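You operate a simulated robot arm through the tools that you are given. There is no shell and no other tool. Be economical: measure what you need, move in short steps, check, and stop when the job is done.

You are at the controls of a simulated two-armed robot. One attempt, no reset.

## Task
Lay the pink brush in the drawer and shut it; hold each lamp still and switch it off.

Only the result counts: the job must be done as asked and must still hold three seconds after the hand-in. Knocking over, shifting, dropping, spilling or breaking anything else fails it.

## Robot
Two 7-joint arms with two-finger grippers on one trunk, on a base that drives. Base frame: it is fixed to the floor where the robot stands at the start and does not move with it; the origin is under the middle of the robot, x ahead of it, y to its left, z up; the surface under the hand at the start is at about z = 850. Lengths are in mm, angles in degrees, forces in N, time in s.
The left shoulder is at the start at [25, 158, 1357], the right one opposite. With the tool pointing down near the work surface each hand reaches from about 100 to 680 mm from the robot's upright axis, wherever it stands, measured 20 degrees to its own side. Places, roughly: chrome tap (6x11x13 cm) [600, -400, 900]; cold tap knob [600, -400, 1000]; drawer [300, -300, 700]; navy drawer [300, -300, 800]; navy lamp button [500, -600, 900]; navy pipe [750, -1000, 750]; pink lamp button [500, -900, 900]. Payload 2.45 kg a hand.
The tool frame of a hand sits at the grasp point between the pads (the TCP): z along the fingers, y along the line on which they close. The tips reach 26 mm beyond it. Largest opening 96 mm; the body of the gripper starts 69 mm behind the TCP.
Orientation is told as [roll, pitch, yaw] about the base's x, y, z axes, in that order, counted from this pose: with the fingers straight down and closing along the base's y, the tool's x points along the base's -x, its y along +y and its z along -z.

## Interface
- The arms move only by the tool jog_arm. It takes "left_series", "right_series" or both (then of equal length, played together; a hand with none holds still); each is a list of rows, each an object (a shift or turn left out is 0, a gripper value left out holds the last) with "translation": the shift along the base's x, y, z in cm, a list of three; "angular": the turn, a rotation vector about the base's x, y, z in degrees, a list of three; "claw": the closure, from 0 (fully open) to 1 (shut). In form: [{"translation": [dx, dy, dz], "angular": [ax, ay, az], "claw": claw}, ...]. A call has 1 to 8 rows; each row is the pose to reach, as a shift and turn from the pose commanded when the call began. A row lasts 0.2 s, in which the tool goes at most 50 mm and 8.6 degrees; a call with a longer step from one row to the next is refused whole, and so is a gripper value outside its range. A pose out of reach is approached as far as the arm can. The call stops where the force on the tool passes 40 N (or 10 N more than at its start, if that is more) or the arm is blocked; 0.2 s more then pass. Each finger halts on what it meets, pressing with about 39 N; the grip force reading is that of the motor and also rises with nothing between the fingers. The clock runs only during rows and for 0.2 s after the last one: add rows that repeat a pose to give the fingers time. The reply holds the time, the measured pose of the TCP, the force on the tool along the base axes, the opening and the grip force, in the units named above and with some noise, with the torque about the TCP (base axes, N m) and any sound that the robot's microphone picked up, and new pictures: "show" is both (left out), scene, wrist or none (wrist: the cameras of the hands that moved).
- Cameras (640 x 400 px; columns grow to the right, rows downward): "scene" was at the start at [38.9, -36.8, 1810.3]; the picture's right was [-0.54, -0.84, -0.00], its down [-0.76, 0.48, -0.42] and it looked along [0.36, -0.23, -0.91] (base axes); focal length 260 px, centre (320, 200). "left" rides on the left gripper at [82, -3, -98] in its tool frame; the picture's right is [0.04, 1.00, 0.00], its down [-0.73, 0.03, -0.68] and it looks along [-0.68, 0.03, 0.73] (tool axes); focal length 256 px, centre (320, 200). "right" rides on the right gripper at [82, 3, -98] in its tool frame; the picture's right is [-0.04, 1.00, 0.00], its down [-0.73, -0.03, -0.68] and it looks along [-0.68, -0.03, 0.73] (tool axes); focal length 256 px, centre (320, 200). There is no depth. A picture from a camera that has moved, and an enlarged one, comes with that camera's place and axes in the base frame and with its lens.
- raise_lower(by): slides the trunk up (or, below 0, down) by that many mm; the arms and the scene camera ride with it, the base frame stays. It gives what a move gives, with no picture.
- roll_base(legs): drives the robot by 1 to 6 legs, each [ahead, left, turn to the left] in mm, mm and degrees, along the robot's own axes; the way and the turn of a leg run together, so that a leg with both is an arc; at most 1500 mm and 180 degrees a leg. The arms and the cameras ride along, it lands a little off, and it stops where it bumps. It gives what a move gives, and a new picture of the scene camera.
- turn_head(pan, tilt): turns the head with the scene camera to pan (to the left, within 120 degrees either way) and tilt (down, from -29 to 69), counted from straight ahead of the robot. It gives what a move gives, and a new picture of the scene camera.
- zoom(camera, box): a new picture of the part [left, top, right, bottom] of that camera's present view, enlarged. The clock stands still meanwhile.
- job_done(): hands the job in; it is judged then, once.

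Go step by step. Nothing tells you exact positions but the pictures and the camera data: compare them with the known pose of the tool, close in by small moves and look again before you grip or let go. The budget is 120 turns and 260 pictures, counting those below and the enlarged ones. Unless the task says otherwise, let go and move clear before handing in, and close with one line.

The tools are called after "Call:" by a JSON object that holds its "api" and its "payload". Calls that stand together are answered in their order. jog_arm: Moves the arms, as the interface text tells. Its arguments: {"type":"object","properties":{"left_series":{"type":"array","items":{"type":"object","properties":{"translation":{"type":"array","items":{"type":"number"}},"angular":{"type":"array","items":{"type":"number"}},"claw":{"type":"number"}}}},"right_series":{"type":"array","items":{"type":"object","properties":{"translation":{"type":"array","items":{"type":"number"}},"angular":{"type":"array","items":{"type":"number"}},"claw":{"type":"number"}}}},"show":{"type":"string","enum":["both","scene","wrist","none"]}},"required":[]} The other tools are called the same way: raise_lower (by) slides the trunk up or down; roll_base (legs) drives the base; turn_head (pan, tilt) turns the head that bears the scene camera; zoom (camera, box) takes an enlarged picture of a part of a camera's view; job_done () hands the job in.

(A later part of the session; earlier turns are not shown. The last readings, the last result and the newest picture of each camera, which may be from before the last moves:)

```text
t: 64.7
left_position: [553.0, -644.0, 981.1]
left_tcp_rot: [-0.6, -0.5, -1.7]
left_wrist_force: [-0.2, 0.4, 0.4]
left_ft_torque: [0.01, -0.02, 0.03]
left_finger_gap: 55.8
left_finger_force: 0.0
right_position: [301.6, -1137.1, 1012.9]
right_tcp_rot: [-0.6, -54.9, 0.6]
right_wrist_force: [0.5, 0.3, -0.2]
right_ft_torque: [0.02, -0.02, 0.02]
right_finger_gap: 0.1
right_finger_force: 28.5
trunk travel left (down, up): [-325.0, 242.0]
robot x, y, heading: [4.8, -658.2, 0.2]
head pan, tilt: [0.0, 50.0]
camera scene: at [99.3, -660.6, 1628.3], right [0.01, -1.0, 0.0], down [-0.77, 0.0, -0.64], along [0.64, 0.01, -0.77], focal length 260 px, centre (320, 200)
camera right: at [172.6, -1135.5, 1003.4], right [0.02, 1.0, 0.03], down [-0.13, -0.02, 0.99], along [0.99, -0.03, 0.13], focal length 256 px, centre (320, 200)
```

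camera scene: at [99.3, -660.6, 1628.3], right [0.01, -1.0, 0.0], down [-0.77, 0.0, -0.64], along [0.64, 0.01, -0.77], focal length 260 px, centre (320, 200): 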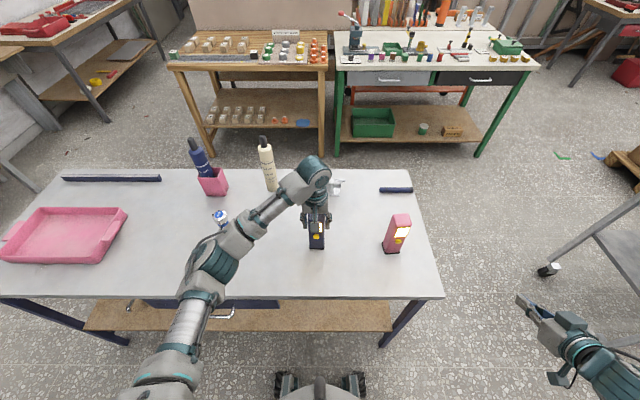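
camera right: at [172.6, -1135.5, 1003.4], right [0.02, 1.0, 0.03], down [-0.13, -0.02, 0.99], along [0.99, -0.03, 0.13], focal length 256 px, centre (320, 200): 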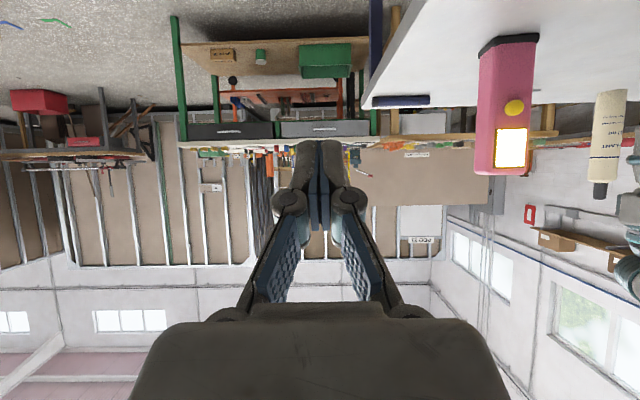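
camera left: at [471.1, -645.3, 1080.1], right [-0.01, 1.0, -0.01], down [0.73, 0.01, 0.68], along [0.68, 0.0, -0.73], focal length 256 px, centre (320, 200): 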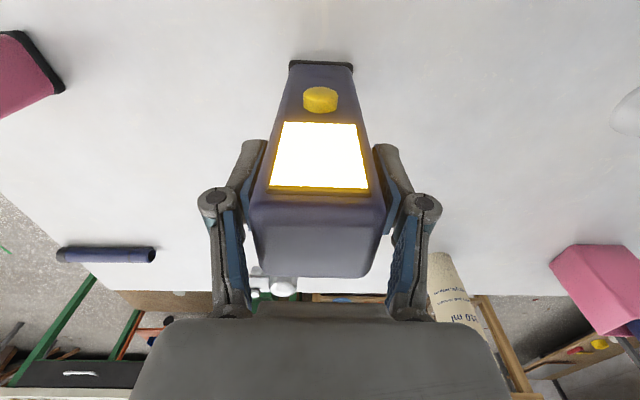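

The orientation is right, and this camera looks straight at the lamps. I'll move across toward the navy lamp, staying well in front of the pink one.

Call:
{"api": "jog_arm", "payload": {"right_series": [{"translation": [0, 3, 0]}, {"translation": [0, 7, 0]}, {"translation": [0, 11, 0]}, {"translation": [0, 15, 0]}, {"translation": [0, 19, 0]}, {"translation": [0, 23, 0]}, {"translation": [0, 27, 0]}, {"translation": [0, 30, 0]}], "show": "none"}}

Call:
{"api": "jog_arm", "payload": {"right_series": [{"translation": [2, 4, -1]}, {"translation": [4, 8, -2]}, {"translation": [6, 12, -3]}, {"translation": [7, 15, -4]}, {"translation": [8, 17, -5]}, {"translation": [8, 18, -5]}, {"translation": [8, 18, -5]}]}}

```text
t: 66.5
left_position: [553.5, -638.4, 981.8]
left_tcp_rot: [-0.7, -0.5, -1.7]
left_wrist_force: [0.4, -0.4, 0.2]
left_ft_torque: [-0.02, 0.02, -0.02]
left_finger_gap: 56.6
left_finger_force: 0.4
right_position: [438.0, -764.0, 1012.3]
right_tcp_rot: [-1.3, -54.9, 0.6]
right_wrist_force: [0.5, 1.0, -0.1]
right_ft_torque: [0.03, -0.01, -0.05]
right_finger_gap: 0.0
right_finger_force: 28.6
right hand out of reach, approached as far as the arm can: row 1, 2, 3, 4, 5, 6, 7, 8
trunk travel left (down, up): [-325.0, 242.0]
robot x, y, heading: [2.0, -661.2, 0.6]
head pan, tilt: [0.0, 50.0]
```

```text
t: 68.1
left_position: [554.3, -642.1, 982.5]
left_tcp_rot: [-0.7, -0.5, -1.6]
left_wrist_force: [0.5, 0.8, 0.3]
left_ft_torque: [0.0, -0.01, 0.01]
left_finger_gap: 55.7
left_finger_force: 0.0
right_position: [517.6, -588.4, 961.5]
right_tcp_rot: [-0.9, -54.9, 0.5]
right_wrist_force: [-0.3, -0.2, 0.3]
right_ft_torque: [0.04, -0.03, -0.02]
right_finger_gap: 0.0
right_finger_force: 28.5
trunk travel left (down, up): [-325.0, 242.0]
robot x, y, heading: [0.9, -656.0, 0.3]
head pan, tilt: [0.0, 50.0]
camera scene: at [102.5, -655.0, 1628.1], right [0.01, -1.0, 0.0], down [-0.77, -0.01, -0.64], along [0.64, 0.0, -0.77], focal length 260 px, centre (320, 200)
camera right: at [390.5, -586.2, 950.3], right [0.03, 1.0, 0.02], down [-0.13, -0.02, 0.99], along [0.99, -0.03, 0.13], focal length 256 px, centre (320, 200)
```

scene: 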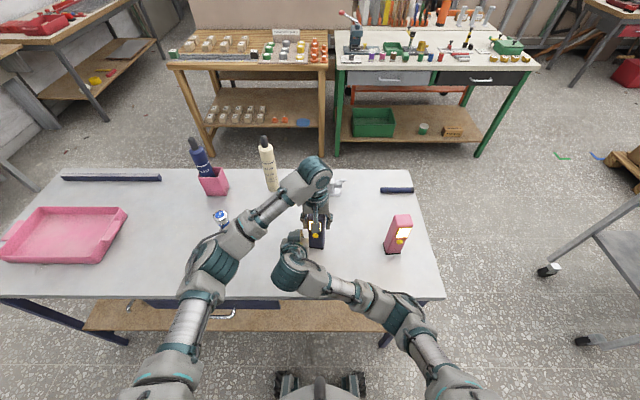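
right: 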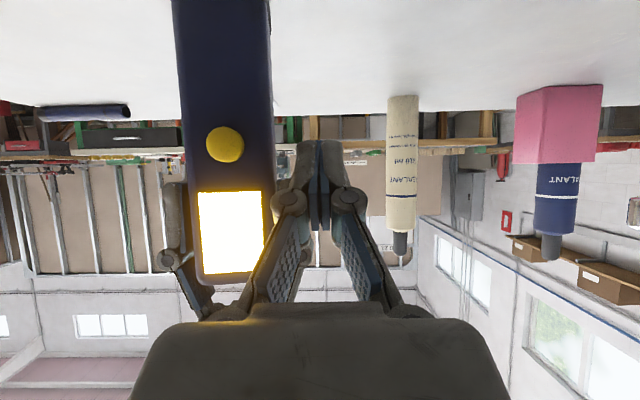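

The right hand ended nearer than intended, beside the lamp on its +y side but touching nothing. I'll back straight off, then line up with the button.

Call:
{"api": "jog_arm", "payload": {"right_series": [{"translation": [-2, 0, 0]}, {"translation": [-4.5, 0, 0]}, {"translation": [-7, 0, 0]}, {"translation": [-8.5, 0, 0]}, {"translation": [-8.5, -2, 0]}, {"translation": [-8.5, -4, 0]}, {"translation": [-8.5, -5.5, 0]}, {"translation": [-8.5, -5.5, 0]}]}}

Call:
{"api": "zoom", "payload": {"camera": "scene", "box": [270, 160, 390, 300]}}

```text
t: 69.9
left_position: [553.5, -643.6, 980.7]
left_tcp_rot: [-0.5, -0.5, -1.8]
left_wrist_force: [-0.5, -0.2, -0.9]
left_ft_torque: [0.0, 0.03, 0.01]
left_finger_gap: 55.6
left_finger_force: 0.0
right_position: [433.1, -643.5, 961.2]
right_tcp_rot: [-0.9, -54.9, 0.6]
right_wrist_force: [-0.3, 0.3, 0.2]
right_ft_torque: [0.03, 0.01, -0.02]
right_finger_gap: 0.1
right_finger_force: 28.5
trunk travel left (down, up): [-325.0, 242.0]
robot x, y, heading: [2.9, -656.3, 0.3]
head pan, tilt: [0.0, 50.0]
camera scene: at [101.6, -655.9, 1628.2], right [0.01, -1.0, 0.0], down [-0.77, 0.0, -0.64], along [0.64, 0.0, -0.77], focal length 260 px, centre (320, 200)
camera right: at [304.9, -642.4, 951.4], right [0.03, 1.0, 0.02], down [-0.13, -0.02, 0.99], along [0.99, -0.03, 0.13], focal length 256 px, centre (320, 200)
```

scene: 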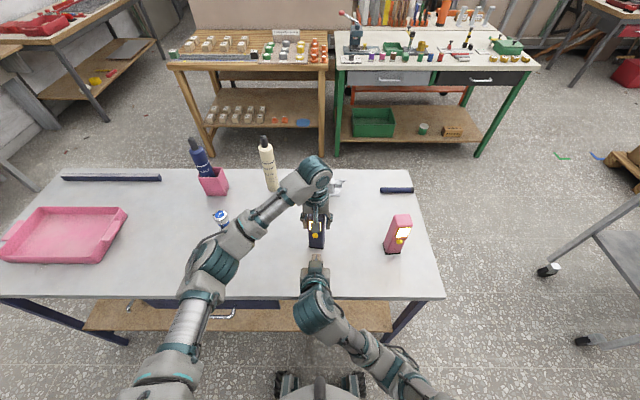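
right: 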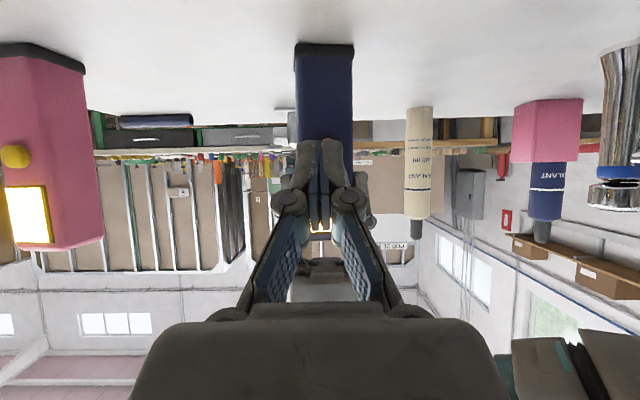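

```text
2.86 times, centred on (330, 230) of scene
camera zoom: at [101.6, -655.9, 1628.2], right [0.01, -1.0, 0.0], down [-0.77, 0.0, -0.64], along [0.64, 0.0, -0.77], focal length 742 px, centre (291, 114)
```

zoom: 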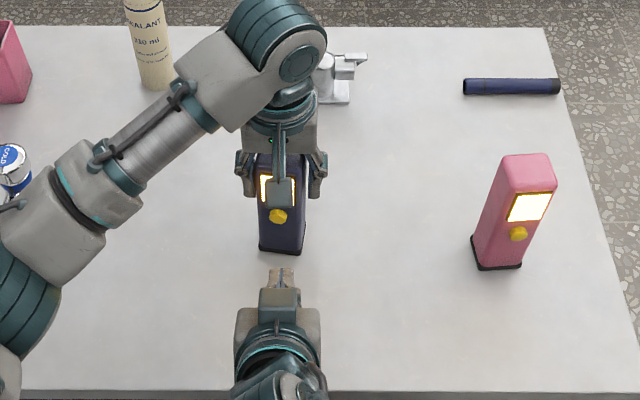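

The right fingertips are lined up with the button. I'll lower slightly and move close (about 20 mm short), and check the left hand's centring on the lamp.

Call:
{"api": "jog_arm", "payload": {"right_series": [{"translation": [1, 0, -0.7]}, {"translation": [2, 0, -1.4]}, {"translation": [3, -0.1, -2]}, {"translation": [4, -0.1, -2]}, {"translation": [4, -0.1, -2]}, {"translation": [4, -0.1, -2]}, {"translation": [4, -0.1, -2]}], "left_series": [{}, {}, {}, {}, {}, {}, {}], "show": "wrist"}}

Call:
{"api": "zoom", "payload": {"camera": "left", "box": [200, 60, 440, 260]}}

```text
t: 71.5
left_position: [553.8, -643.2, 981.1]
left_tcp_rot: [-0.6, -0.5, -1.7]
left_wrist_force: [-0.7, -0.1, 0.3]
left_ft_torque: [0.03, 0.02, 0.0]
left_finger_gap: 56.0
left_finger_force: 0.0
right_position: [472.4, -643.9, 941.4]
right_tcp_rot: [-0.8, -54.9, 0.6]
right_wrist_force: [0.4, 0.1, -0.1]
right_ft_torque: [0.01, -0.01, 0.03]
right_finger_gap: 0.2
right_finger_force: 29.0
trunk travel left (down, up): [-325.0, 242.0]
robot x, y, heading: [1.8, -656.6, 0.0]
head pan, tilt: [0.0, 50.0]
camera right: at [345.3, -642.8, 931.4], right [0.03, 1.0, 0.02], down [-0.13, -0.02, 0.99], along [0.99, -0.03, 0.13], focal length 256 px, centre (320, 200)
camera left: at [470.6, -643.6, 1080.5], right [-0.01, 1.0, -0.01], down [0.73, 0.01, 0.68], along [0.68, 0.0, -0.73], focal length 256 px, centre (320, 200)
```

right: 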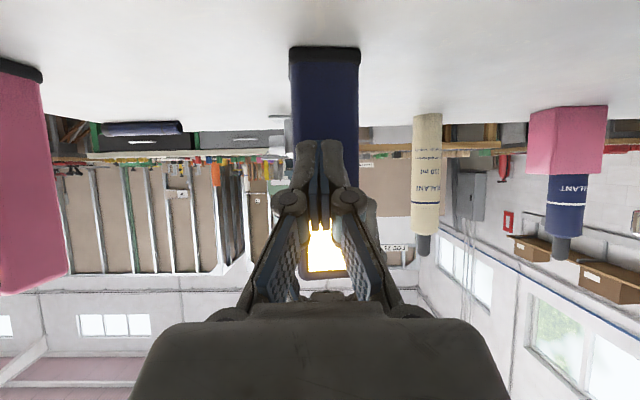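
left: 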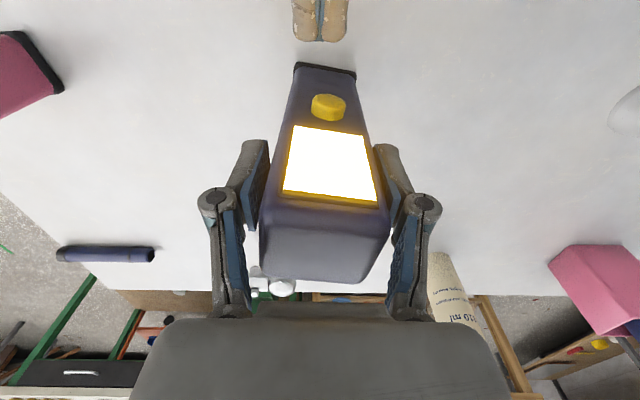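

```text
2.00 times, centred on (320, 160) of left
camera zoom: at [470.6, -643.6, 1080.5], right [-0.01, 1.0, -0.01], down [0.73, 0.01, 0.68], along [0.68, 0.0, -0.73], focal length 512 px, centre (320, 280)
```

zoom: 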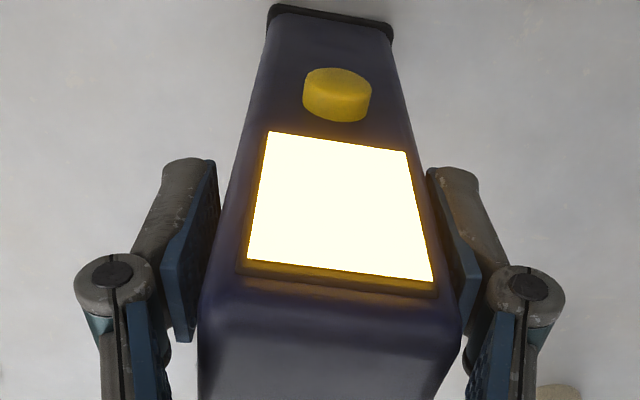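

Body sway let the loose left fingers nudge the lamp round by a few degrees. I'll shift the left hand back 2 mm to its original grip pose and close slowly, which squares the lamp up again where it stood.

Call:
{"api": "jog_arm", "payload": {"left_series": [{"translation": [0, -0.1, 0]}, {"translation": [0, -0.2, 0], "claw": 0.44}, {"translation": [0, -0.2, 0], "claw": 0.46}, {"translation": [0, -0.2, 0], "claw": 0.48}, {"translation": [0, -0.2, 0], "claw": 0.5}, {"translation": [0, -0.2, 0], "claw": 0.55}, {"translation": [0, -0.2, 0], "claw": 1}, {"translation": [0, -0.2, 0], "claw": 1}], "show": "wrist"}}

Call:
{"api": "zoom", "payload": {"camera": "left", "box": [200, 0, 440, 200]}}

```text
t: 73.3
left_position: [553.6, -646.4, 982.0]
left_tcp_rot: [-0.7, -0.5, -1.6]
left_wrist_force: [0.1, 0.4, 0.1]
left_ft_torque: [0.04, 0.01, 0.0]
left_finger_gap: 49.3
left_finger_force: 39.2
right_position: [472.8, -644.4, 941.6]
right_tcp_rot: [-0.8, -55.0, 0.5]
right_wrist_force: [0.1, -0.1, 0.3]
right_ft_torque: [0.0, 0.0, 0.01]
right_finger_gap: 0.0
right_finger_force: 29.3
trunk travel left (down, up): [-325.0, 242.0]
robot x, y, heading: [-0.8, -658.9, 0.2]
head pan, tilt: [0.0, 50.0]
camera left: at [470.5, -645.9, 1080.6], right [-0.01, 1.0, -0.01], down [0.73, 0.01, 0.68], along [0.68, 0.0, -0.73], focal length 256 px, centre (320, 200)
```

left: 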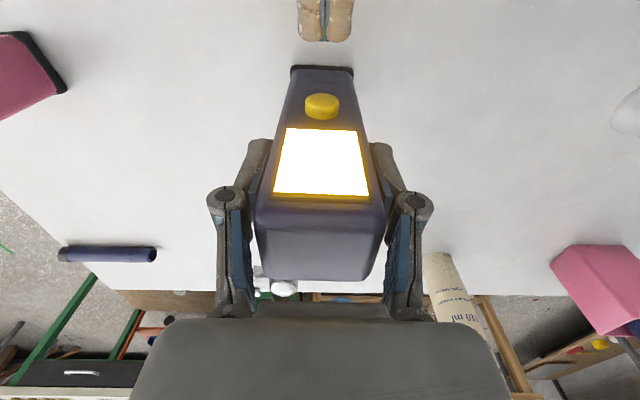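

```text
2.00 times, centred on (320, 100) of left
camera zoom: at [470.5, -645.9, 1080.6], right [-0.01, 1.0, -0.01], down [0.73, 0.01, 0.68], along [0.68, 0.0, -0.73], focal length 512 px, centre (320, 400)
```

zoom: 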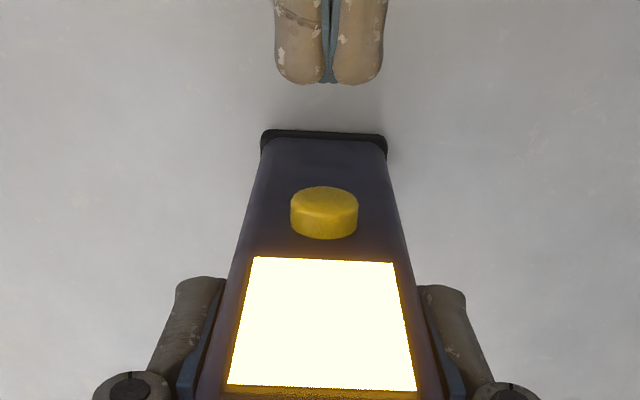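

The lamp is squared up again, about 3 mm deeper in x than before, so I'll slide it back by that while gripped and then check.

Call:
{"api": "jog_arm", "payload": {"left_series": [{"translation": [-0.1, 0, 0]}, {"translation": [-0.2, 0.05, 0]}, {"translation": [-0.3, 0.1, 0]}, {"translation": [-0.3, 0.1, 0]}], "right_series": [{}, {"translation": [0, -0.1, 0]}, {"translation": [0, -0.2, 0]}, {"translation": [0, -0.2, 0]}], "show": "none"}}

Call:
{"api": "zoom", "payload": {"camera": "left", "box": [200, 0, 440, 200]}}

Call:
{"api": "zoom", "payload": {"camera": "scene", "box": [270, 180, 390, 280]}}

```text
t: 74.3
left_position: [549.2, -645.5, 982.2]
left_tcp_rot: [-0.5, -0.5, -1.7]
left_wrist_force: [0.3, -0.5, 0.8]
left_ft_torque: [-0.01, -0.06, -0.04]
left_finger_gap: 49.2
left_finger_force: 39.1
right_position: [473.2, -646.9, 941.7]
right_tcp_rot: [-0.8, -54.9, 0.4]
right_wrist_force: [0.2, 0.4, 0.2]
right_ft_torque: [0.0, -0.01, 0.0]
right_finger_gap: 0.2
right_finger_force: 28.2
trunk travel left (down, up): [-325.0, 242.0]
robot x, y, heading: [4.3, -659.6, 0.4]
head pan, tilt: [0.0, 50.0]
```

```text
2.00 times, centred on (320, 100) of left
camera zoom: at [467.6, -645.2, 1080.7], right [-0.01, 1.0, -0.01], down [0.73, 0.01, 0.68], along [0.68, 0.0, -0.73], focal length 512 px, centre (320, 400)
```

zoom: 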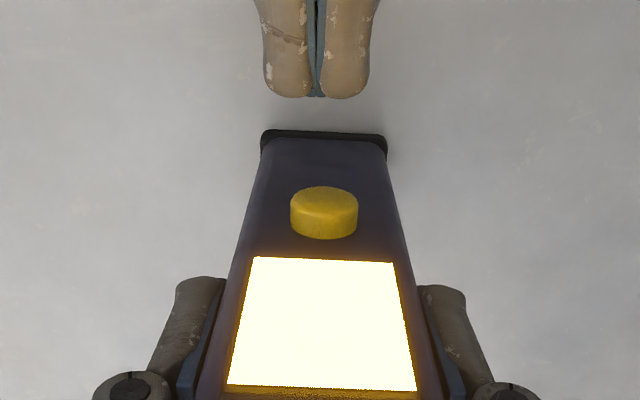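

```text
4.00 times, centred on (330, 230) of scene
camera zoom: at [101.6, -656.0, 1628.2], right [0.01, -1.0, 0.0], down [-0.77, 0.0, -0.64], along [0.64, 0.0, -0.77], focal length 1039 px, centre (280, 80)
```

zoom: 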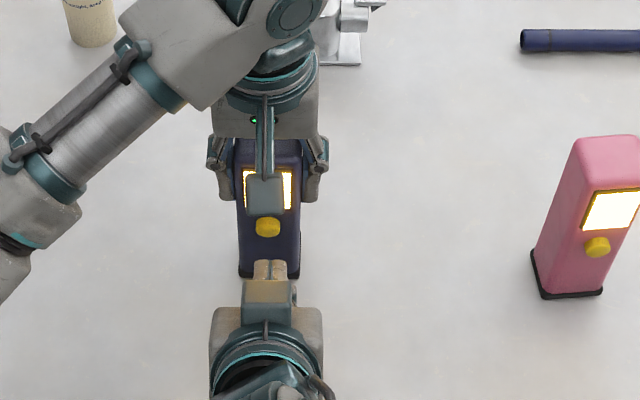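

The lamp is back exactly at its original image position. Now I'll advance the right fingers to the button carefully.

Call:
{"api": "jog_arm", "payload": {"right_series": [{"translation": [0.6, 0.1, 0]}, {"translation": [1.2, 0.1, 0]}, {"translation": [1.6, 0.1, 0]}, {"translation": [1.8, 0.1, 0]}], "show": "none"}}

Call:
{"api": "zoom", "payload": {"camera": "left", "box": [200, 0, 440, 200]}}

```text
t: 75.3
left_position: [550.1, -645.3, 981.5]
left_tcp_rot: [-0.6, -0.4, -1.6]
left_wrist_force: [-1.0, -0.2, 1.0]
left_ft_torque: [-0.01, 0.08, 0.02]
left_finger_gap: 49.3
left_finger_force: 39.1
right_position: [491.9, -645.0, 941.8]
right_tcp_rot: [-0.8, -55.0, 0.5]
right_wrist_force: [0.3, -0.2, -0.6]
right_ft_torque: [0.01, 0.02, -0.02]
right_finger_gap: 0.2
right_finger_force: 28.4
trunk travel left (down, up): [-325.0, 242.0]
robot x, y, heading: [3.3, -657.3, 0.3]
head pan, tilt: [0.0, 50.0]
```

```text
2.00 times, centred on (320, 100) of left
camera zoom: at [467.6, -645.1, 1080.6], right [-0.01, 1.0, -0.01], down [0.73, 0.01, 0.68], along [0.68, 0.0, -0.73], focal length 512 px, centre (320, 400)
```

zoom: 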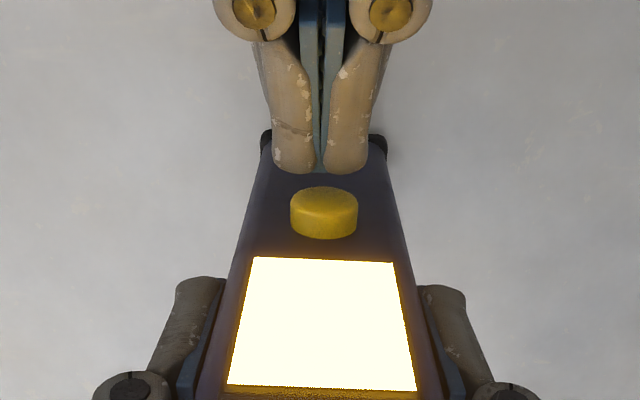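

The fingertips are just short of the button and a touch low (button z≈942). I'll raise 6 mm and advance in 2 mm steps.

Call:
{"api": "jog_arm", "payload": {"right_series": [{"translation": [-0.3, 0, 0.3]}, {"translation": [-0.3, 0, 0.6]}, {"translation": [0, 0, 0.6]}, {"translation": [0.2, 0, 0.6]}, {"translation": [0.4, 0, 0.6]}], "show": "none"}}

Call:
{"api": "zoom", "payload": {"camera": "left", "box": [200, 0, 440, 200]}}

```text
t: 76.5
left_position: [549.8, -644.1, 980.9]
left_tcp_rot: [-0.7, -0.5, -1.8]
left_wrist_force: [0.1, -0.2, 0.2]
left_ft_torque: [0.01, 0.04, 0.0]
left_finger_gap: 49.4
left_finger_force: 38.6
right_position: [495.1, -646.1, 946.9]
right_tcp_rot: [-0.8, -55.0, 0.5]
right_wrist_force: [0.5, 0.4, -0.3]
right_ft_torque: [0.06, 0.01, 0.0]
right_finger_gap: 0.1
right_finger_force: 28.5
trunk travel left (down, up): [-325.0, 242.0]
robot x, y, heading: [3.8, -659.0, 0.2]
head pan, tilt: [0.0, 50.0]
```

```text
2.00 times, centred on (320, 100) of left
camera zoom: at [467.7, -645.0, 1080.6], right [-0.01, 1.0, -0.01], down [0.73, 0.01, 0.68], along [0.68, 0.0, -0.73], focal length 512 px, centre (320, 400)
```

zoom: 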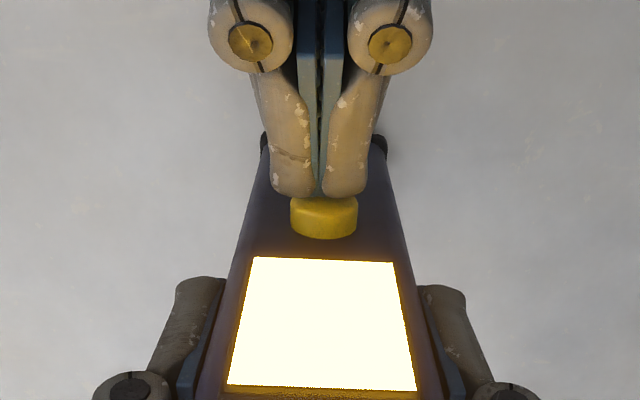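

The tips are almost on the button. Continuing in small steps.

Call:
{"api": "jog_arm", "payload": {"right_series": [{"translation": [0.2, 0, 0]}, {"translation": [0.4, 0, 0]}, {"translation": [0.6, 0, 0]}], "show": "none"}}

Call:
{"api": "zoom", "payload": {"camera": "left", "box": [200, 0, 440, 200]}}

```text
t: 77.3
left_position: [551.0, -643.3, 981.8]
left_tcp_rot: [-0.6, -0.6, -1.5]
left_wrist_force: [9.3, 1.1, 0.1]
left_ft_torque: [0.02, -0.33, 0.0]
left_finger_gap: 49.4
left_finger_force: 39.3
right_position: [500.8, -644.8, 947.5]
right_tcp_rot: [-0.8, -54.8, 0.3]
right_wrist_force: [-9.0, -0.2, 0.7]
right_ft_torque: [0.04, 0.05, -0.05]
right_finger_gap: 6.0
right_finger_force: 28.0
trunk travel left (down, up): [-325.0, 242.0]
robot x, y, heading: [1.5, -657.7, 0.3]
head pan, tilt: [0.0, 50.0]
heard: click
```

```text
2.00 times, centred on (320, 100) of left
camera zoom: at [468.1, -644.6, 1080.6], right [-0.01, 1.0, -0.01], down [0.73, 0.02, 0.69], along [0.69, 0.0, -0.73], focal length 512 px, centre (320, 400)
```

zoom: 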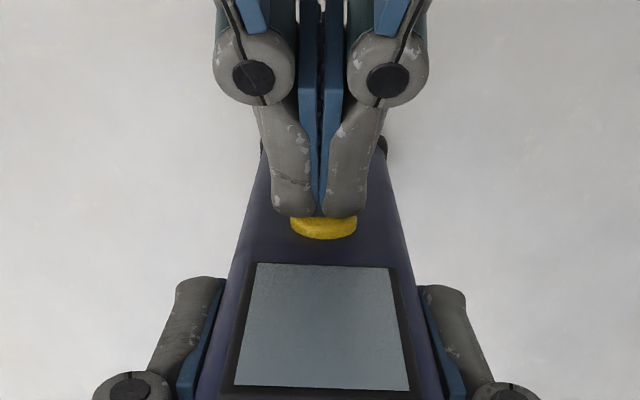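

A click, and the navy lamp is off. I'll back the right hand off gently.

Call:
{"api": "jog_arm", "payload": {"right_series": [{"translation": [-0.5, 0, 0]}, {"translation": [-1.2, 0, 0]}, {"translation": [-2, 0, 0]}, {"translation": [-3, 0, 0]}, {"translation": [-4, 0, 0]}, {"translation": [-5, 0, 0]}, {"translation": [-5, 0, 0]}, {"translation": [-5, 0, 0]}], "show": "none"}}

Call:
{"api": "zoom", "payload": {"camera": "left", "box": [200, 0, 440, 200]}}

Call:
{"api": "zoom", "payload": {"camera": "scene", "box": [270, 180, 390, 280]}}

```text
t: 79.1
left_position: [551.1, -644.2, 981.2]
left_tcp_rot: [-0.6, -0.4, -1.7]
left_wrist_force: [-0.8, -0.7, 0.0]
left_ft_torque: [0.02, 0.09, 0.04]
left_finger_gap: 49.3
left_finger_force: 38.8
right_position: [450.0, -646.0, 946.8]
right_tcp_rot: [-0.8, -55.0, 0.6]
right_wrist_force: [0.8, 0.0, 1.3]
right_ft_torque: [-0.01, -0.01, 0.04]
right_finger_gap: 0.0
right_finger_force: 28.4
trunk travel left (down, up): [-325.0, 242.0]
robot x, y, heading: [2.1, -657.2, 0.1]
head pan, tilt: [0.0, 50.0]
```

```text
2.00 times, centred on (320, 100) of left
camera zoom: at [467.6, -644.8, 1080.7], right [-0.01, 1.0, -0.01], down [0.73, 0.01, 0.68], along [0.68, 0.0, -0.73], focal length 512 px, centre (320, 400)
```

zoom: 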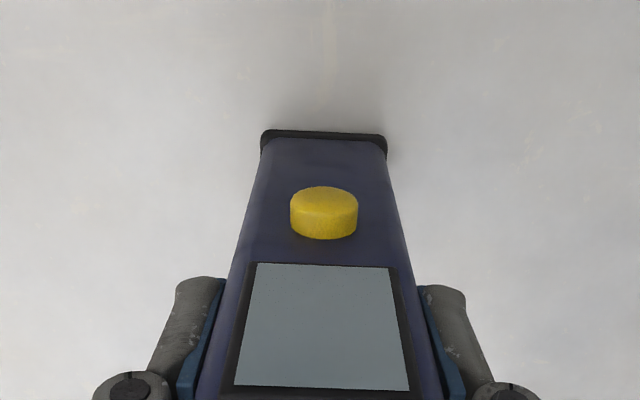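

```text
4.00 times, centred on (330, 230) of scene
camera zoom: at [101.1, -655.4, 1628.2], right [0.01, -1.0, 0.0], down [-0.77, -0.01, -0.64], along [0.64, 0.0, -0.77], focal length 1039 px, centre (280, 80)
```

zoom: 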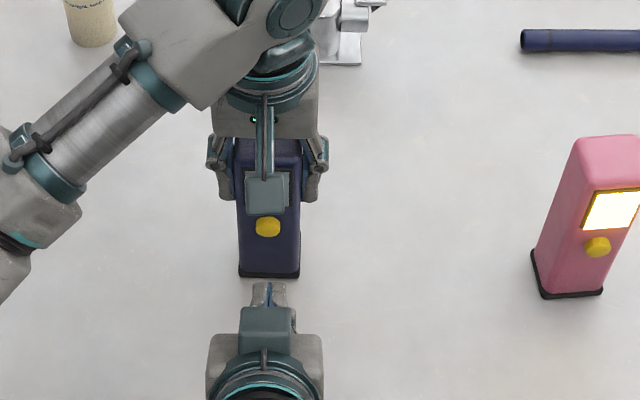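

The lamp is in place and off. I'll open the left hand and lift it straight up clear.

Call:
{"api": "jog_arm", "payload": {"left_series": [{"claw": 0.46}, {"claw": 0.3}, {"claw": 0}, {"claw": 0}, {"translation": [0, 0, 3]}, {"translation": [0, 0, 7]}, {"translation": [0, 0, 11]}, {"translation": [0, 0, 15]}], "show": "both"}}

```text
t: 80.9
left_position: [550.4, -645.7, 1131.9]
left_tcp_rot: [-0.7, -0.5, -1.7]
left_wrist_force: [-0.1, -0.1, 0.1]
left_ft_torque: [0.01, -0.01, -0.03]
left_finger_gap: 95.9
left_finger_force: 0.1
right_position: [450.8, -646.4, 948.3]
right_tcp_rot: [-0.7, -54.8, 0.5]
right_wrist_force: [1.0, -0.6, 0.3]
right_ft_torque: [0.02, 0.0, -0.01]
right_finger_gap: 0.0
right_finger_force: 28.2
trunk travel left (down, up): [-325.0, 242.0]
robot x, y, heading: [3.4, -658.1, 0.3]
head pan, tilt: [0.0, 50.0]
camera scene: at [99.6, -655.8, 1628.4], right [0.01, -1.0, 0.0], down [-0.77, 0.0, -0.64], along [0.64, 0.0, -0.77], focal length 260 px, centre (320, 200)
camera left: at [467.2, -645.6, 1230.3], right [-0.01, 1.0, -0.01], down [0.73, 0.01, 0.68], along [0.68, 0.0, -0.73], focal length 256 px, centre (320, 200)
```

scene: 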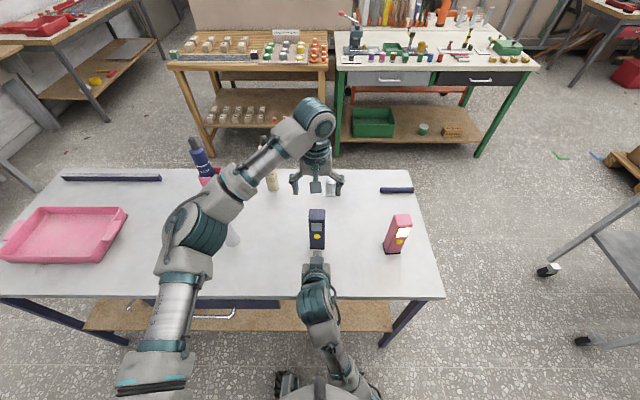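
left: 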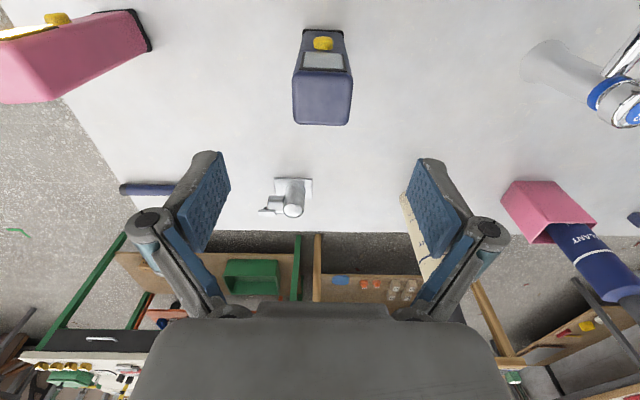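

Both arms are posed suitably, so I'll pull the right hand back and drive 252 mm to the right to repeat this at the pink lamp.

Call:
{"api": "jog_arm", "payload": {"right_series": [{"translation": [-3, 0, 0]}, {"translation": [-6, 0, 0]}, {"translation": [-6, 0, 0]}], "show": "none"}}

Call:
{"api": "roll_base", "payload": {"legs": [[0, -252, 0]]}}

Call:
{"api": "jog_arm", "payload": {"left_series": [{}, {}, {}, {}, {}, {}, {}, {}], "show": "wrist"}}

Call:
{"api": "zoom", "payload": {"camera": "scene", "box": [240, 180, 400, 280]}}

```text
t: 81.9
left_position: [547.8, -645.2, 1132.6]
left_tcp_rot: [-0.4, -0.6, -1.7]
left_wrist_force: [-0.1, 0.0, -0.8]
left_ft_torque: [0.03, 0.0, 0.03]
left_finger_gap: 96.0
left_finger_force: 0.0
right_position: [404.4, -652.8, 971.9]
right_tcp_rot: [-3.0, -59.3, 1.8]
right_wrist_force: [-0.1, -0.4, 0.2]
right_ft_torque: [0.0, -0.03, -0.02]
right_finger_gap: 0.1
right_finger_force: 28.7
trunk travel left (down, up): [-325.0, 242.0]
robot x, y, heading: [3.2, -661.1, 0.2]
head pan, tilt: [0.0, 50.0]
stopped in row 3 (right hand): the arm was blocked; the commanded pose is now the measured one
```

```text
t: 83.7
left_position: [551.1, -888.2, 1132.8]
left_tcp_rot: [-0.8, -0.5, -1.6]
left_wrist_force: [0.3, 0.4, 0.0]
left_ft_torque: [-0.01, 0.07, 0.04]
left_finger_gap: 95.8
left_finger_force: 0.0
right_position: [405.1, -898.4, 967.8]
right_tcp_rot: [-4.3, -58.9, 3.1]
right_wrist_force: [-0.1, -0.3, 0.8]
right_ft_torque: [0.0, 0.02, -0.02]
right_finger_gap: 0.0
right_finger_force: 28.4
trunk travel left (down, up): [-325.0, 242.0]
robot x, y, heading: [3.3, -905.7, 0.2]
head pan, tilt: [0.0, 50.0]
camera scene: at [102.1, -902.2, 1628.3], right [0.01, -1.0, 0.0], down [-0.77, -0.01, -0.64], along [0.64, 0.0, -0.77], focal length 260 px, centre (320, 200)
```

scene: 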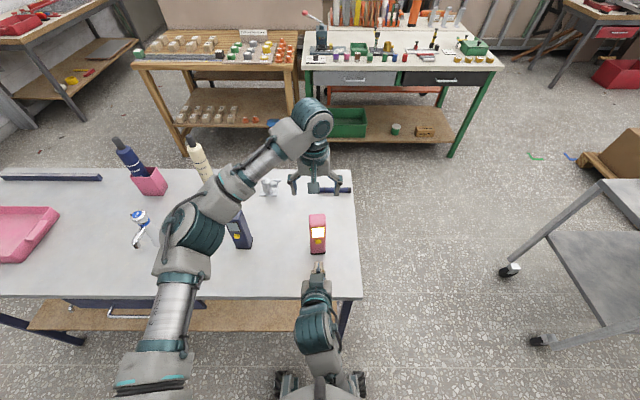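

```text
t: 85.5
left_position: [547.4, -888.0, 1133.4]
left_tcp_rot: [-0.7, -0.7, -1.6]
left_wrist_force: [-0.6, 0.9, 0.4]
left_ft_torque: [0.0, 0.04, 0.02]
left_finger_gap: 95.9
left_finger_force: 0.1
right_position: [403.1, -897.9, 967.5]
right_tcp_rot: [-4.6, -59.1, 3.3]
right_wrist_force: [-0.9, 0.2, -0.5]
right_ft_torque: [0.0, 0.0, -0.02]
right_finger_gap: 0.3
right_finger_force: 28.5
trunk travel left (down, up): [-325.0, 242.0]
robot x, y, heading: [6.3, -906.6, 0.5]
head pan, tilt: [0.0, 50.0]
camera left: at [464.4, -887.9, 1232.3], right [-0.01, 1.0, -0.01], down [0.73, 0.02, 0.69], along [0.69, 0.0, -0.73], focal length 256 px, centre (320, 200)
```

left: 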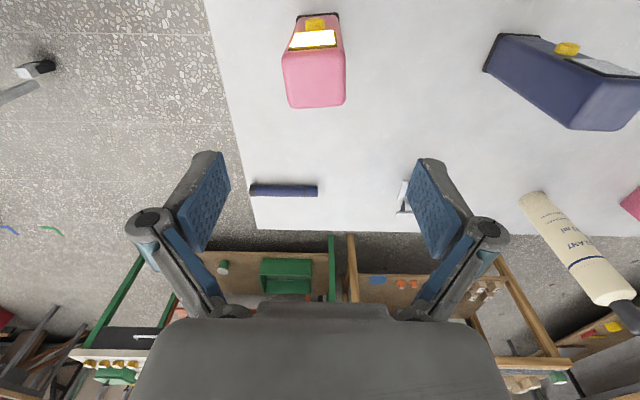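

```text
4.00 times, centred on (320, 230) of scene
camera zoom: at [102.2, -901.8, 1628.3], right [0.01, -1.0, 0.0], down [-0.77, -0.01, -0.64], along [0.64, 0.0, -0.77], focal length 1039 px, centre (320, 80)
```

zoom: 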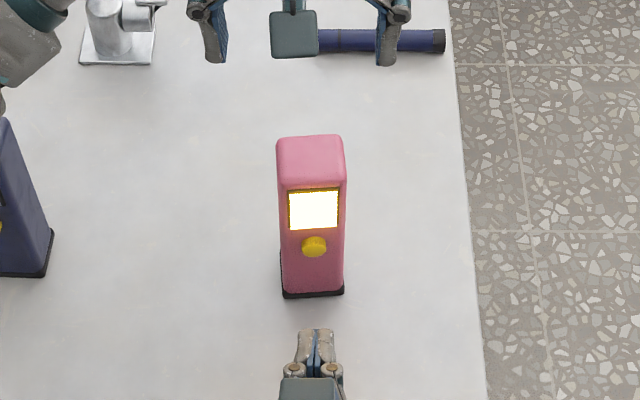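

The pink lamp is near (540, -896). I'll align the left hand above it (turning to about +4°) and come down to just above its top.

Call:
{"api": "jog_arm", "payload": {"left_series": [{"translation": [-0.4, -0.4, -2], "angular": [0, 0, 3]}, {"translation": [-0.7, -0.7, -4], "angular": [0, 0, 6]}, {"translation": [-0.7, -0.7, -6], "angular": [0, 0, 6]}, {"translation": [-0.7, -0.7, -8.3], "angular": [0, 0, 6]}, {"translation": [-0.7, -0.7, -8.3], "angular": [0, 0, 6]}, {"translation": [-0.7, -0.7, -8.3], "angular": [0, 0, 6]}], "show": "wrist"}}

Call:
{"api": "zoom", "payload": {"camera": "left", "box": [200, 0, 440, 200]}}

```text
t: 86.9
left_position: [541.2, -898.8, 1049.1]
left_tcp_rot: [-0.6, -0.6, 4.4]
left_wrist_force: [0.0, 0.6, -0.2]
left_ft_torque: [-0.03, 0.01, 0.0]
left_finger_gap: 95.9
left_finger_force: 0.1
right_position: [404.7, -901.8, 968.6]
right_tcp_rot: [-4.3, -59.1, 3.0]
right_wrist_force: [0.0, 0.1, -0.4]
right_ft_torque: [0.0, 0.01, 0.02]
right_finger_gap: 0.3
right_finger_force: 28.5
trunk travel left (down, up): [-325.0, 242.0]
robot x, y, heading: [1.9, -906.7, 0.3]
head pan, tilt: [0.0, 50.0]
camera left: at [458.3, -907.7, 1148.4], right [-0.12, 0.99, -0.01], down [0.72, 0.09, 0.69], along [0.68, 0.07, -0.73], focal length 256 px, centre (320, 200)
```

left: 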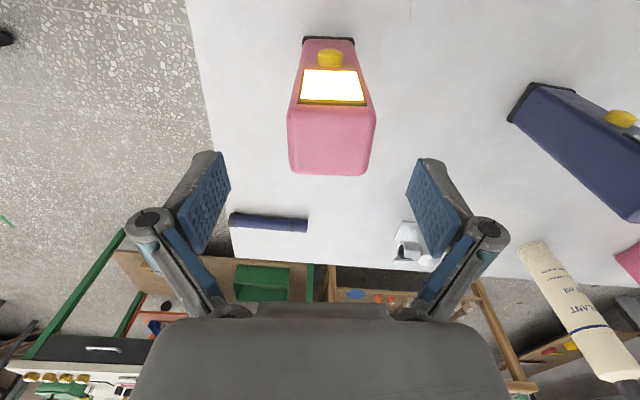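

```text
2.00 times, centred on (320, 100) of left
camera zoom: at [458.3, -907.7, 1148.4], right [-0.12, 0.99, -0.01], down [0.72, 0.09, 0.69], along [0.68, 0.07, -0.73], focal length 512 px, centre (320, 400)
```

zoom: 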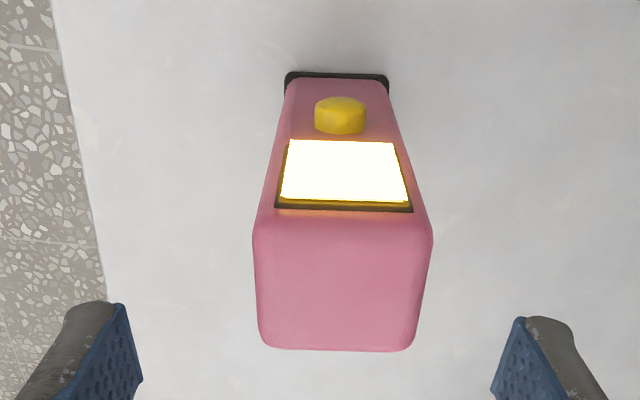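

The lamp is ~4 mm to +y of the hand and turned about 3°. I'll correct, let the body settle, and check again.

Call:
{"api": "jog_arm", "payload": {"left_series": [{"translation": [-0.1, 0.3, 0], "angular": [0, 0, -1.2]}, {"translation": [-0.1, 0.3, 0], "angular": [0, 0, -1.2]}, {"translation": [-0.1, 0.3, 0], "angular": [0, 0, -1.2]}, {"translation": [-0.1, 0.3, 0], "angular": [0, 0, -1.2]}, {"translation": [-0.1, 0.3, 0], "angular": [0, 0, -1.2]}, {"translation": [-0.1, 0.3, 0], "angular": [0, 0, -1.2]}, {"translation": [-0.1, 0.3, 0], "angular": [0, 0, -1.2]}, {"translation": [-0.1, 0.3, 0], "angular": [0, 0, -1.2]}], "show": "none"}}

Call:
{"api": "zoom", "payload": {"camera": "left", "box": [200, 0, 440, 200]}}

```text
t: 88.7
left_position: [539.6, -895.0, 1050.7]
left_tcp_rot: [-0.7, -0.7, 3.2]
left_wrist_force: [0.6, -0.3, -0.2]
left_ft_torque: [-0.01, -0.02, 0.0]
left_finger_gap: 95.8
left_finger_force: 0.0
right_position: [403.0, -899.9, 969.0]
right_tcp_rot: [-4.4, -59.1, 3.1]
right_wrist_force: [0.7, -0.6, -0.4]
right_ft_torque: [0.02, -0.04, -0.01]
right_finger_gap: 0.0
right_finger_force: 27.9
trunk travel left (down, up): [-325.0, 242.0]
robot x, y, heading: [-0.3, -908.7, 0.5]
head pan, tilt: [0.0, 50.0]
```

```text
2.00 times, centred on (320, 100) of left
camera zoom: at [456.9, -901.7, 1148.8], right [-0.1, 1.0, -0.01], down [0.72, 0.08, 0.69], along [0.69, 0.06, -0.73], focal length 512 px, centre (320, 400)
```

zoom: 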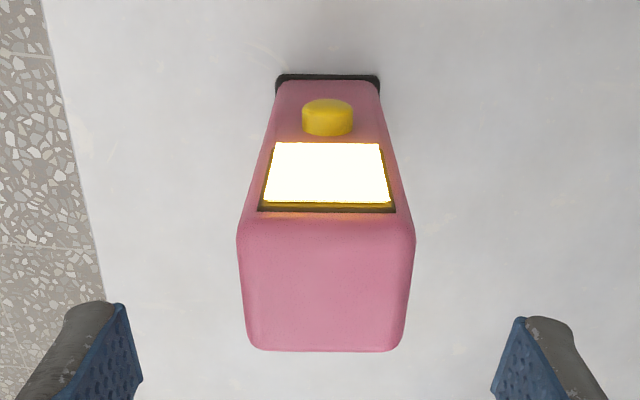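

The left hand is now centred within about 1.5 mm. While it's still clear above, I'll bring the right fingertips close in front of the pink button.

Call:
{"api": "jog_arm", "payload": {"right_series": [{"translation": [1, 0, -0.5]}, {"translation": [2, 0.1, -1]}, {"translation": [3, 0.2, -1.5]}, {"translation": [4, 0.3, -2]}, {"translation": [5, 0.3, -2.5]}, {"translation": [6, 0.3, -2.5]}, {"translation": [6, 0.3, -2.5]}, {"translation": [6, 0.3, -2.5]}], "left_series": [{"translation": [0, 0.1, 0]}, {"translation": [0, 0.1, 0]}, {"translation": [0, 0.1, 0]}, {"translation": [0, 0.1, 0]}, {"translation": [0, 0.1, 0]}, {"translation": [0, 0.1, 0]}, {"translation": [0, 0.1, 0]}, {"translation": [0, 0.1, 0]}], "show": "scene"}}

Call:
{"api": "zoom", "payload": {"camera": "left", "box": [200, 0, 440, 200]}}

```text
t: 90.5
left_position: [540.2, -894.8, 1051.1]
left_tcp_rot: [-0.7, -0.7, 3.3]
left_wrist_force: [-0.9, 0.0, 0.6]
left_ft_torque: [0.0, -0.03, 0.01]
left_finger_gap: 96.2
left_finger_force: 0.0
right_position: [463.3, -900.5, 940.1]
right_tcp_rot: [-5.4, -59.0, 4.1]
right_wrist_force: [0.6, -0.1, -0.1]
right_ft_torque: [-0.03, 0.01, -0.01]
right_finger_gap: 0.1
right_finger_force: 28.6
trunk travel left (down, up): [-325.0, 242.0]
robot x, y, heading: [3.3, -912.0, 0.3]
head pan, tilt: [0.0, 50.0]
camera scene: at [102.5, -904.7, 1628.2], right [0.01, -1.0, 0.0], down [-0.77, -0.01, -0.64], along [0.64, 0.0, -0.77], focal length 260 px, centre (320, 200)
```

scene: 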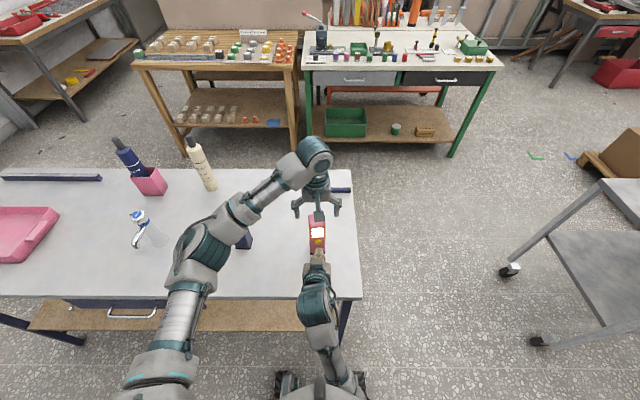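

```text
2.00 times, centred on (320, 100) of left
camera zoom: at [456.8, -900.6, 1149.0], right [-0.1, 1.0, -0.01], down [0.72, 0.08, 0.69], along [0.69, 0.06, -0.73], focal length 512 px, centre (320, 400)
```

zoom: 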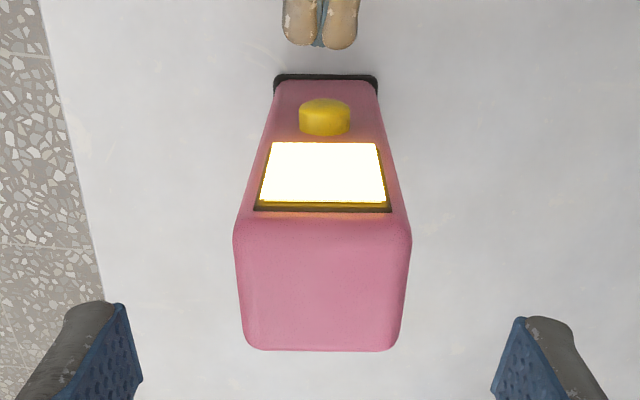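

Centred. I'll lower the left hand around the lamp and close slowly.

Call:
{"api": "jog_arm", "payload": {"left_series": [{"translation": [0, 0, -2]}, {"translation": [0, 0, -4]}, {"translation": [0, 0, -6]}, {"translation": [0, 0, -7], "claw": 0.3}, {"translation": [0, 0, -7], "claw": 0.42}, {"translation": [0, 0, -7], "claw": 0.42}], "show": "none"}}

Call:
{"api": "zoom", "payload": {"camera": "left", "box": [200, 40, 440, 240]}}

```text
t: 91.9
left_position: [537.1, -894.0, 980.7]
left_tcp_rot: [-0.7, -0.7, 3.1]
left_wrist_force: [-0.4, -0.3, 0.8]
left_ft_torque: [0.0, 0.03, -0.03]
left_finger_gap: 55.6
left_finger_force: 0.0
right_position: [463.1, -899.1, 941.4]
right_tcp_rot: [-5.4, -59.2, 4.1]
right_wrist_force: [-0.9, 0.0, 0.8]
right_ft_torque: [0.01, -0.03, -0.03]
right_finger_gap: 0.2
right_finger_force: 28.3
trunk travel left (down, up): [-325.0, 242.0]
robot x, y, heading: [1.2, -907.0, 0.5]
head pan, tilt: [0.0, 50.0]
```

```text
2.00 times, centred on (320, 140) of left
camera zoom: at [456.7, -900.6, 1078.9], right [-0.1, 1.0, -0.01], down [0.72, 0.08, 0.69], along [0.69, 0.06, -0.73], focal length 512 px, centre (320, 320)
```

zoom: 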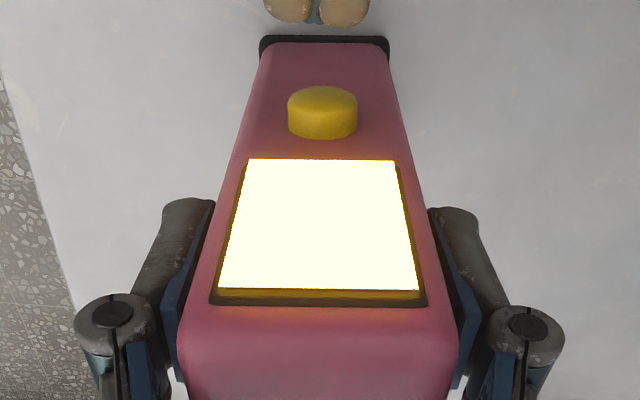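

Nicely centred and square. Closing.

Call:
{"api": "jog_arm", "payload": {"left_series": [{"claw": 0.45}, {"claw": 0.47}, {"claw": 0.49}, {"claw": 0.51}, {"claw": 0.53}, {"claw": 0.8}, {"claw": 1}, {"claw": 1}], "show": "none"}}

Call:
{"api": "jog_arm", "payload": {"right_series": [{"translation": [0, 0.1, 0.2]}, {"translation": [0.4, 0.2, 0.3]}, {"translation": [0.8, 0.2, 0.3]}, {"translation": [1.2, 0.2, 0.3]}], "show": "none"}}

Call:
{"api": "zoom", "payload": {"camera": "left", "box": [200, 0, 440, 200]}}

```text
t: 93.7
left_position: [539.1, -893.0, 980.4]
left_tcp_rot: [-0.7, -0.7, 3.2]
left_wrist_force: [0.6, 0.9, 2.3]
left_ft_torque: [-0.01, -0.06, 0.01]
left_finger_gap: 49.5
left_finger_force: 38.8
right_position: [463.6, -899.9, 943.2]
right_tcp_rot: [-5.5, -59.2, 3.9]
right_wrist_force: [-0.4, -0.7, -0.3]
right_ft_torque: [-0.03, 0.02, 0.0]
right_finger_gap: 0.1
right_finger_force: 28.4
trunk travel left (down, up): [-325.0, 242.0]
robot x, y, heading: [4.5, -908.3, 0.4]
head pan, tilt: [0.0, 50.0]
```

```text
t: 94.7
left_position: [539.7, -893.1, 980.2]
left_tcp_rot: [-0.7, -0.7, 3.2]
left_wrist_force: [0.5, -0.1, 4.8]
left_ft_torque: [0.02, -0.09, -0.04]
left_finger_gap: 49.4
left_finger_force: 38.4
right_position: [473.7, -905.4, 934.2]
right_tcp_rot: [-9.7, -58.7, 7.6]
right_wrist_force: [0.8, -0.5, 0.3]
right_ft_torque: [0.02, -0.01, 0.0]
right_finger_gap: 0.1
right_finger_force: 28.1
trunk travel left (down, up): [-325.0, 242.0]
robot x, y, heading: [2.7, -906.9, 0.6]
head pan, tilt: [0.0, 50.0]
```

```text
2.00 times, centred on (320, 100) of left
camera zoom: at [456.5, -900.5, 1079.2], right [-0.1, 1.0, -0.01], down [0.72, 0.08, 0.69], along [0.69, 0.06, -0.73], focal length 512 px, centre (320, 400)
```

zoom: 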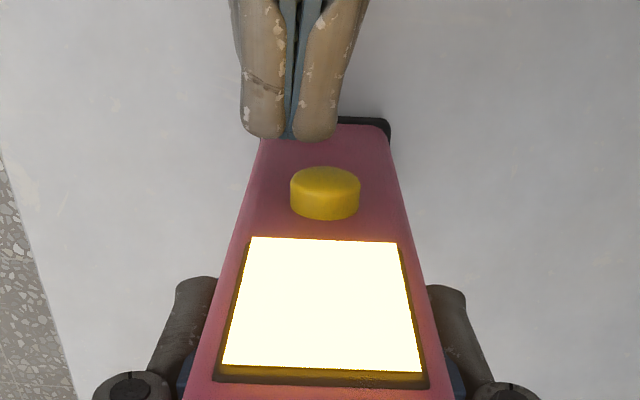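

The right hand is drifting from its command, as if the arm touches something. I'll look before moving on.

Call:
{"api": "zoom", "payload": {"camera": "scene", "box": [200, 140, 420, 400]}}

Call:
{"api": "zoom", "payload": {"camera": "right", "box": [0, 0, 640, 400]}}

```text
1.54 times, centred on (310, 270) of scene
camera zoom: at [101.8, -904.7, 1628.3], right [0.01, -1.0, 0.0], down [-0.77, -0.01, -0.64], along [0.64, 0.0, -0.77], focal length 400 px, centre (335, 92)
```

zoom: 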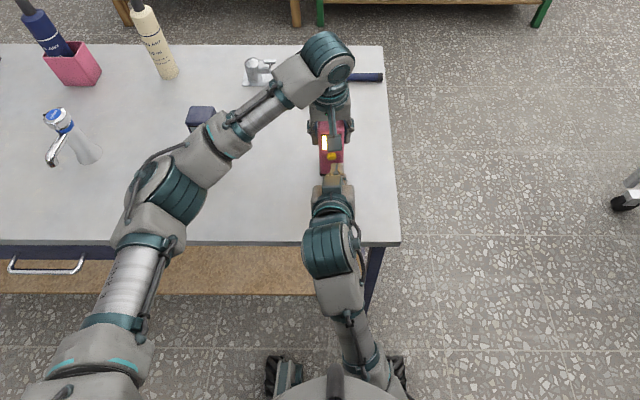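

```text
1.00 times, centred on (320, 200) of right (not enlarged: the box is as wide or as high as the picture)
camera zoom: at [347.7, -905.0, 913.8], right [0.03, 1.0, -0.05], down [-0.2, 0.06, 0.98], along [0.98, -0.02, 0.21], focal length 256 px, centre (320, 200)
```

zoom: 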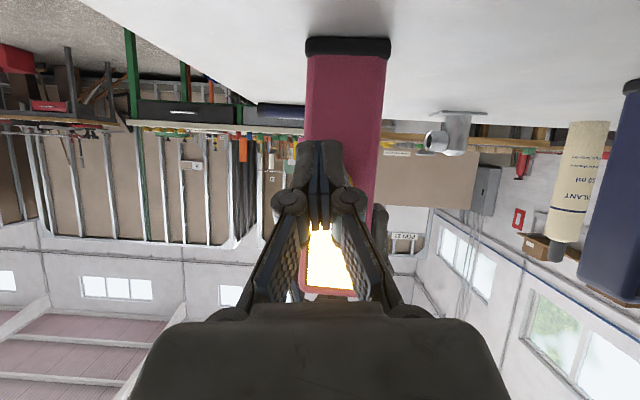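

The right elbow is tucked close to the torso, which may be pressing it. I'll try a small corrective move up and to the left and see whether it tracks.

Call:
{"api": "jog_arm", "payload": {"right_series": [{"translation": [-0.3, 0.4, 0.5]}, {"translation": [-0.3, 0.7, 1.1]}, {"translation": [-0.3, 0.7, 1.1]}], "show": "none"}}

Call:
{"api": "zoom", "payload": {"camera": "left", "box": [200, 0, 440, 200]}}

```text
t: 95.5
left_position: [539.5, -893.5, 981.0]
left_tcp_rot: [-0.7, -0.7, 3.2]
left_wrist_force: [1.1, -0.9, 4.2]
left_ft_torque: [0.0, -0.14, -0.01]
left_finger_gap: 49.6
left_finger_force: 38.8
right_position: [469.3, -898.4, 940.5]
right_tcp_rot: [-9.4, -58.0, 7.3]
right_wrist_force: [0.1, 0.5, 0.2]
right_ft_torque: [0.0, -0.04, 0.02]
right_finger_gap: 0.1
right_finger_force: 28.2
trunk travel left (down, up): [-325.0, 242.0]
robot x, y, heading: [4.8, -906.2, 0.4]
head pan, tilt: [0.0, 50.0]
```

```text
2.00 times, centred on (320, 100) of left
camera zoom: at [456.4, -900.5, 1079.2], right [-0.1, 1.0, -0.01], down [0.72, 0.08, 0.69], along [0.69, 0.06, -0.73], focal length 512 px, centre (320, 400)
```

zoom: 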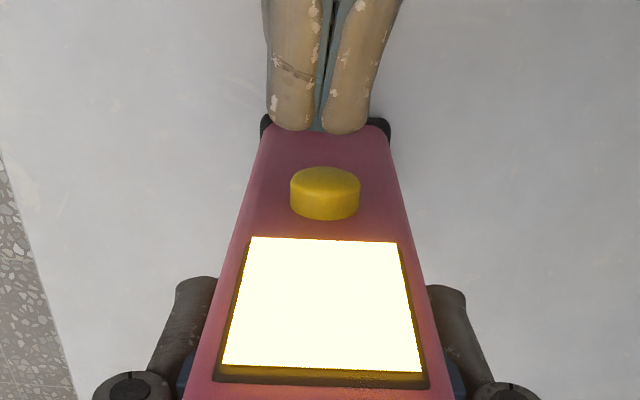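

It tracks well enough and is nearly aligned with the button. I'll raise a little more and approach, checking as I go.

Call:
{"api": "jog_arm", "payload": {"right_series": [{"translation": [0, 0.1, 0.4]}, {"translation": [0.4, 0.2, 0.7]}, {"translation": [0.8, 0.2, 0.7]}, {"translation": [0.8, 0.2, 0.7]}], "show": "none"}}

Call:
{"api": "zoom", "payload": {"camera": "left", "box": [200, 0, 440, 200]}}

```text
t: 96.5
left_position: [539.5, -893.3, 980.8]
left_tcp_rot: [-0.7, -0.6, 3.2]
left_wrist_force: [1.3, 0.3, 4.0]
left_ft_torque: [0.0, -0.07, 0.02]
left_finger_gap: 49.1
left_finger_force: 38.6
right_position: [478.4, -899.3, 947.5]
right_tcp_rot: [-9.7, -58.0, 7.5]
right_wrist_force: [-0.2, -0.6, 0.5]
right_ft_torque: [0.01, -0.03, 0.01]
right_finger_gap: 0.0
right_finger_force: 28.4
trunk travel left (down, up): [-325.0, 242.0]
robot x, y, heading: [6.0, -909.2, 0.4]
head pan, tilt: [0.0, 50.0]
```

```text
2.00 times, centred on (320, 100) of left
camera zoom: at [456.4, -900.5, 1079.2], right [-0.1, 1.0, -0.01], down [0.72, 0.08, 0.69], along [0.69, 0.06, -0.73], focal length 512 px, centre (320, 400)
```

zoom: 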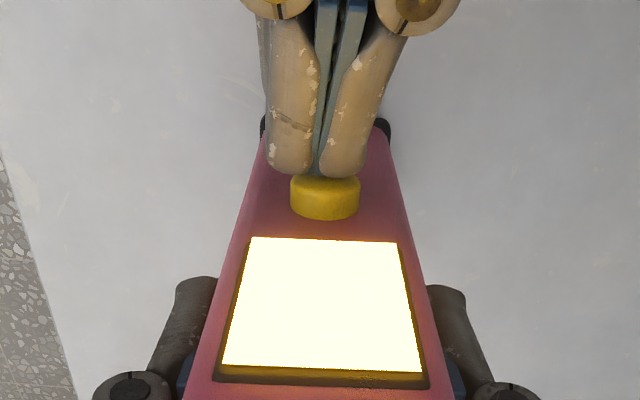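

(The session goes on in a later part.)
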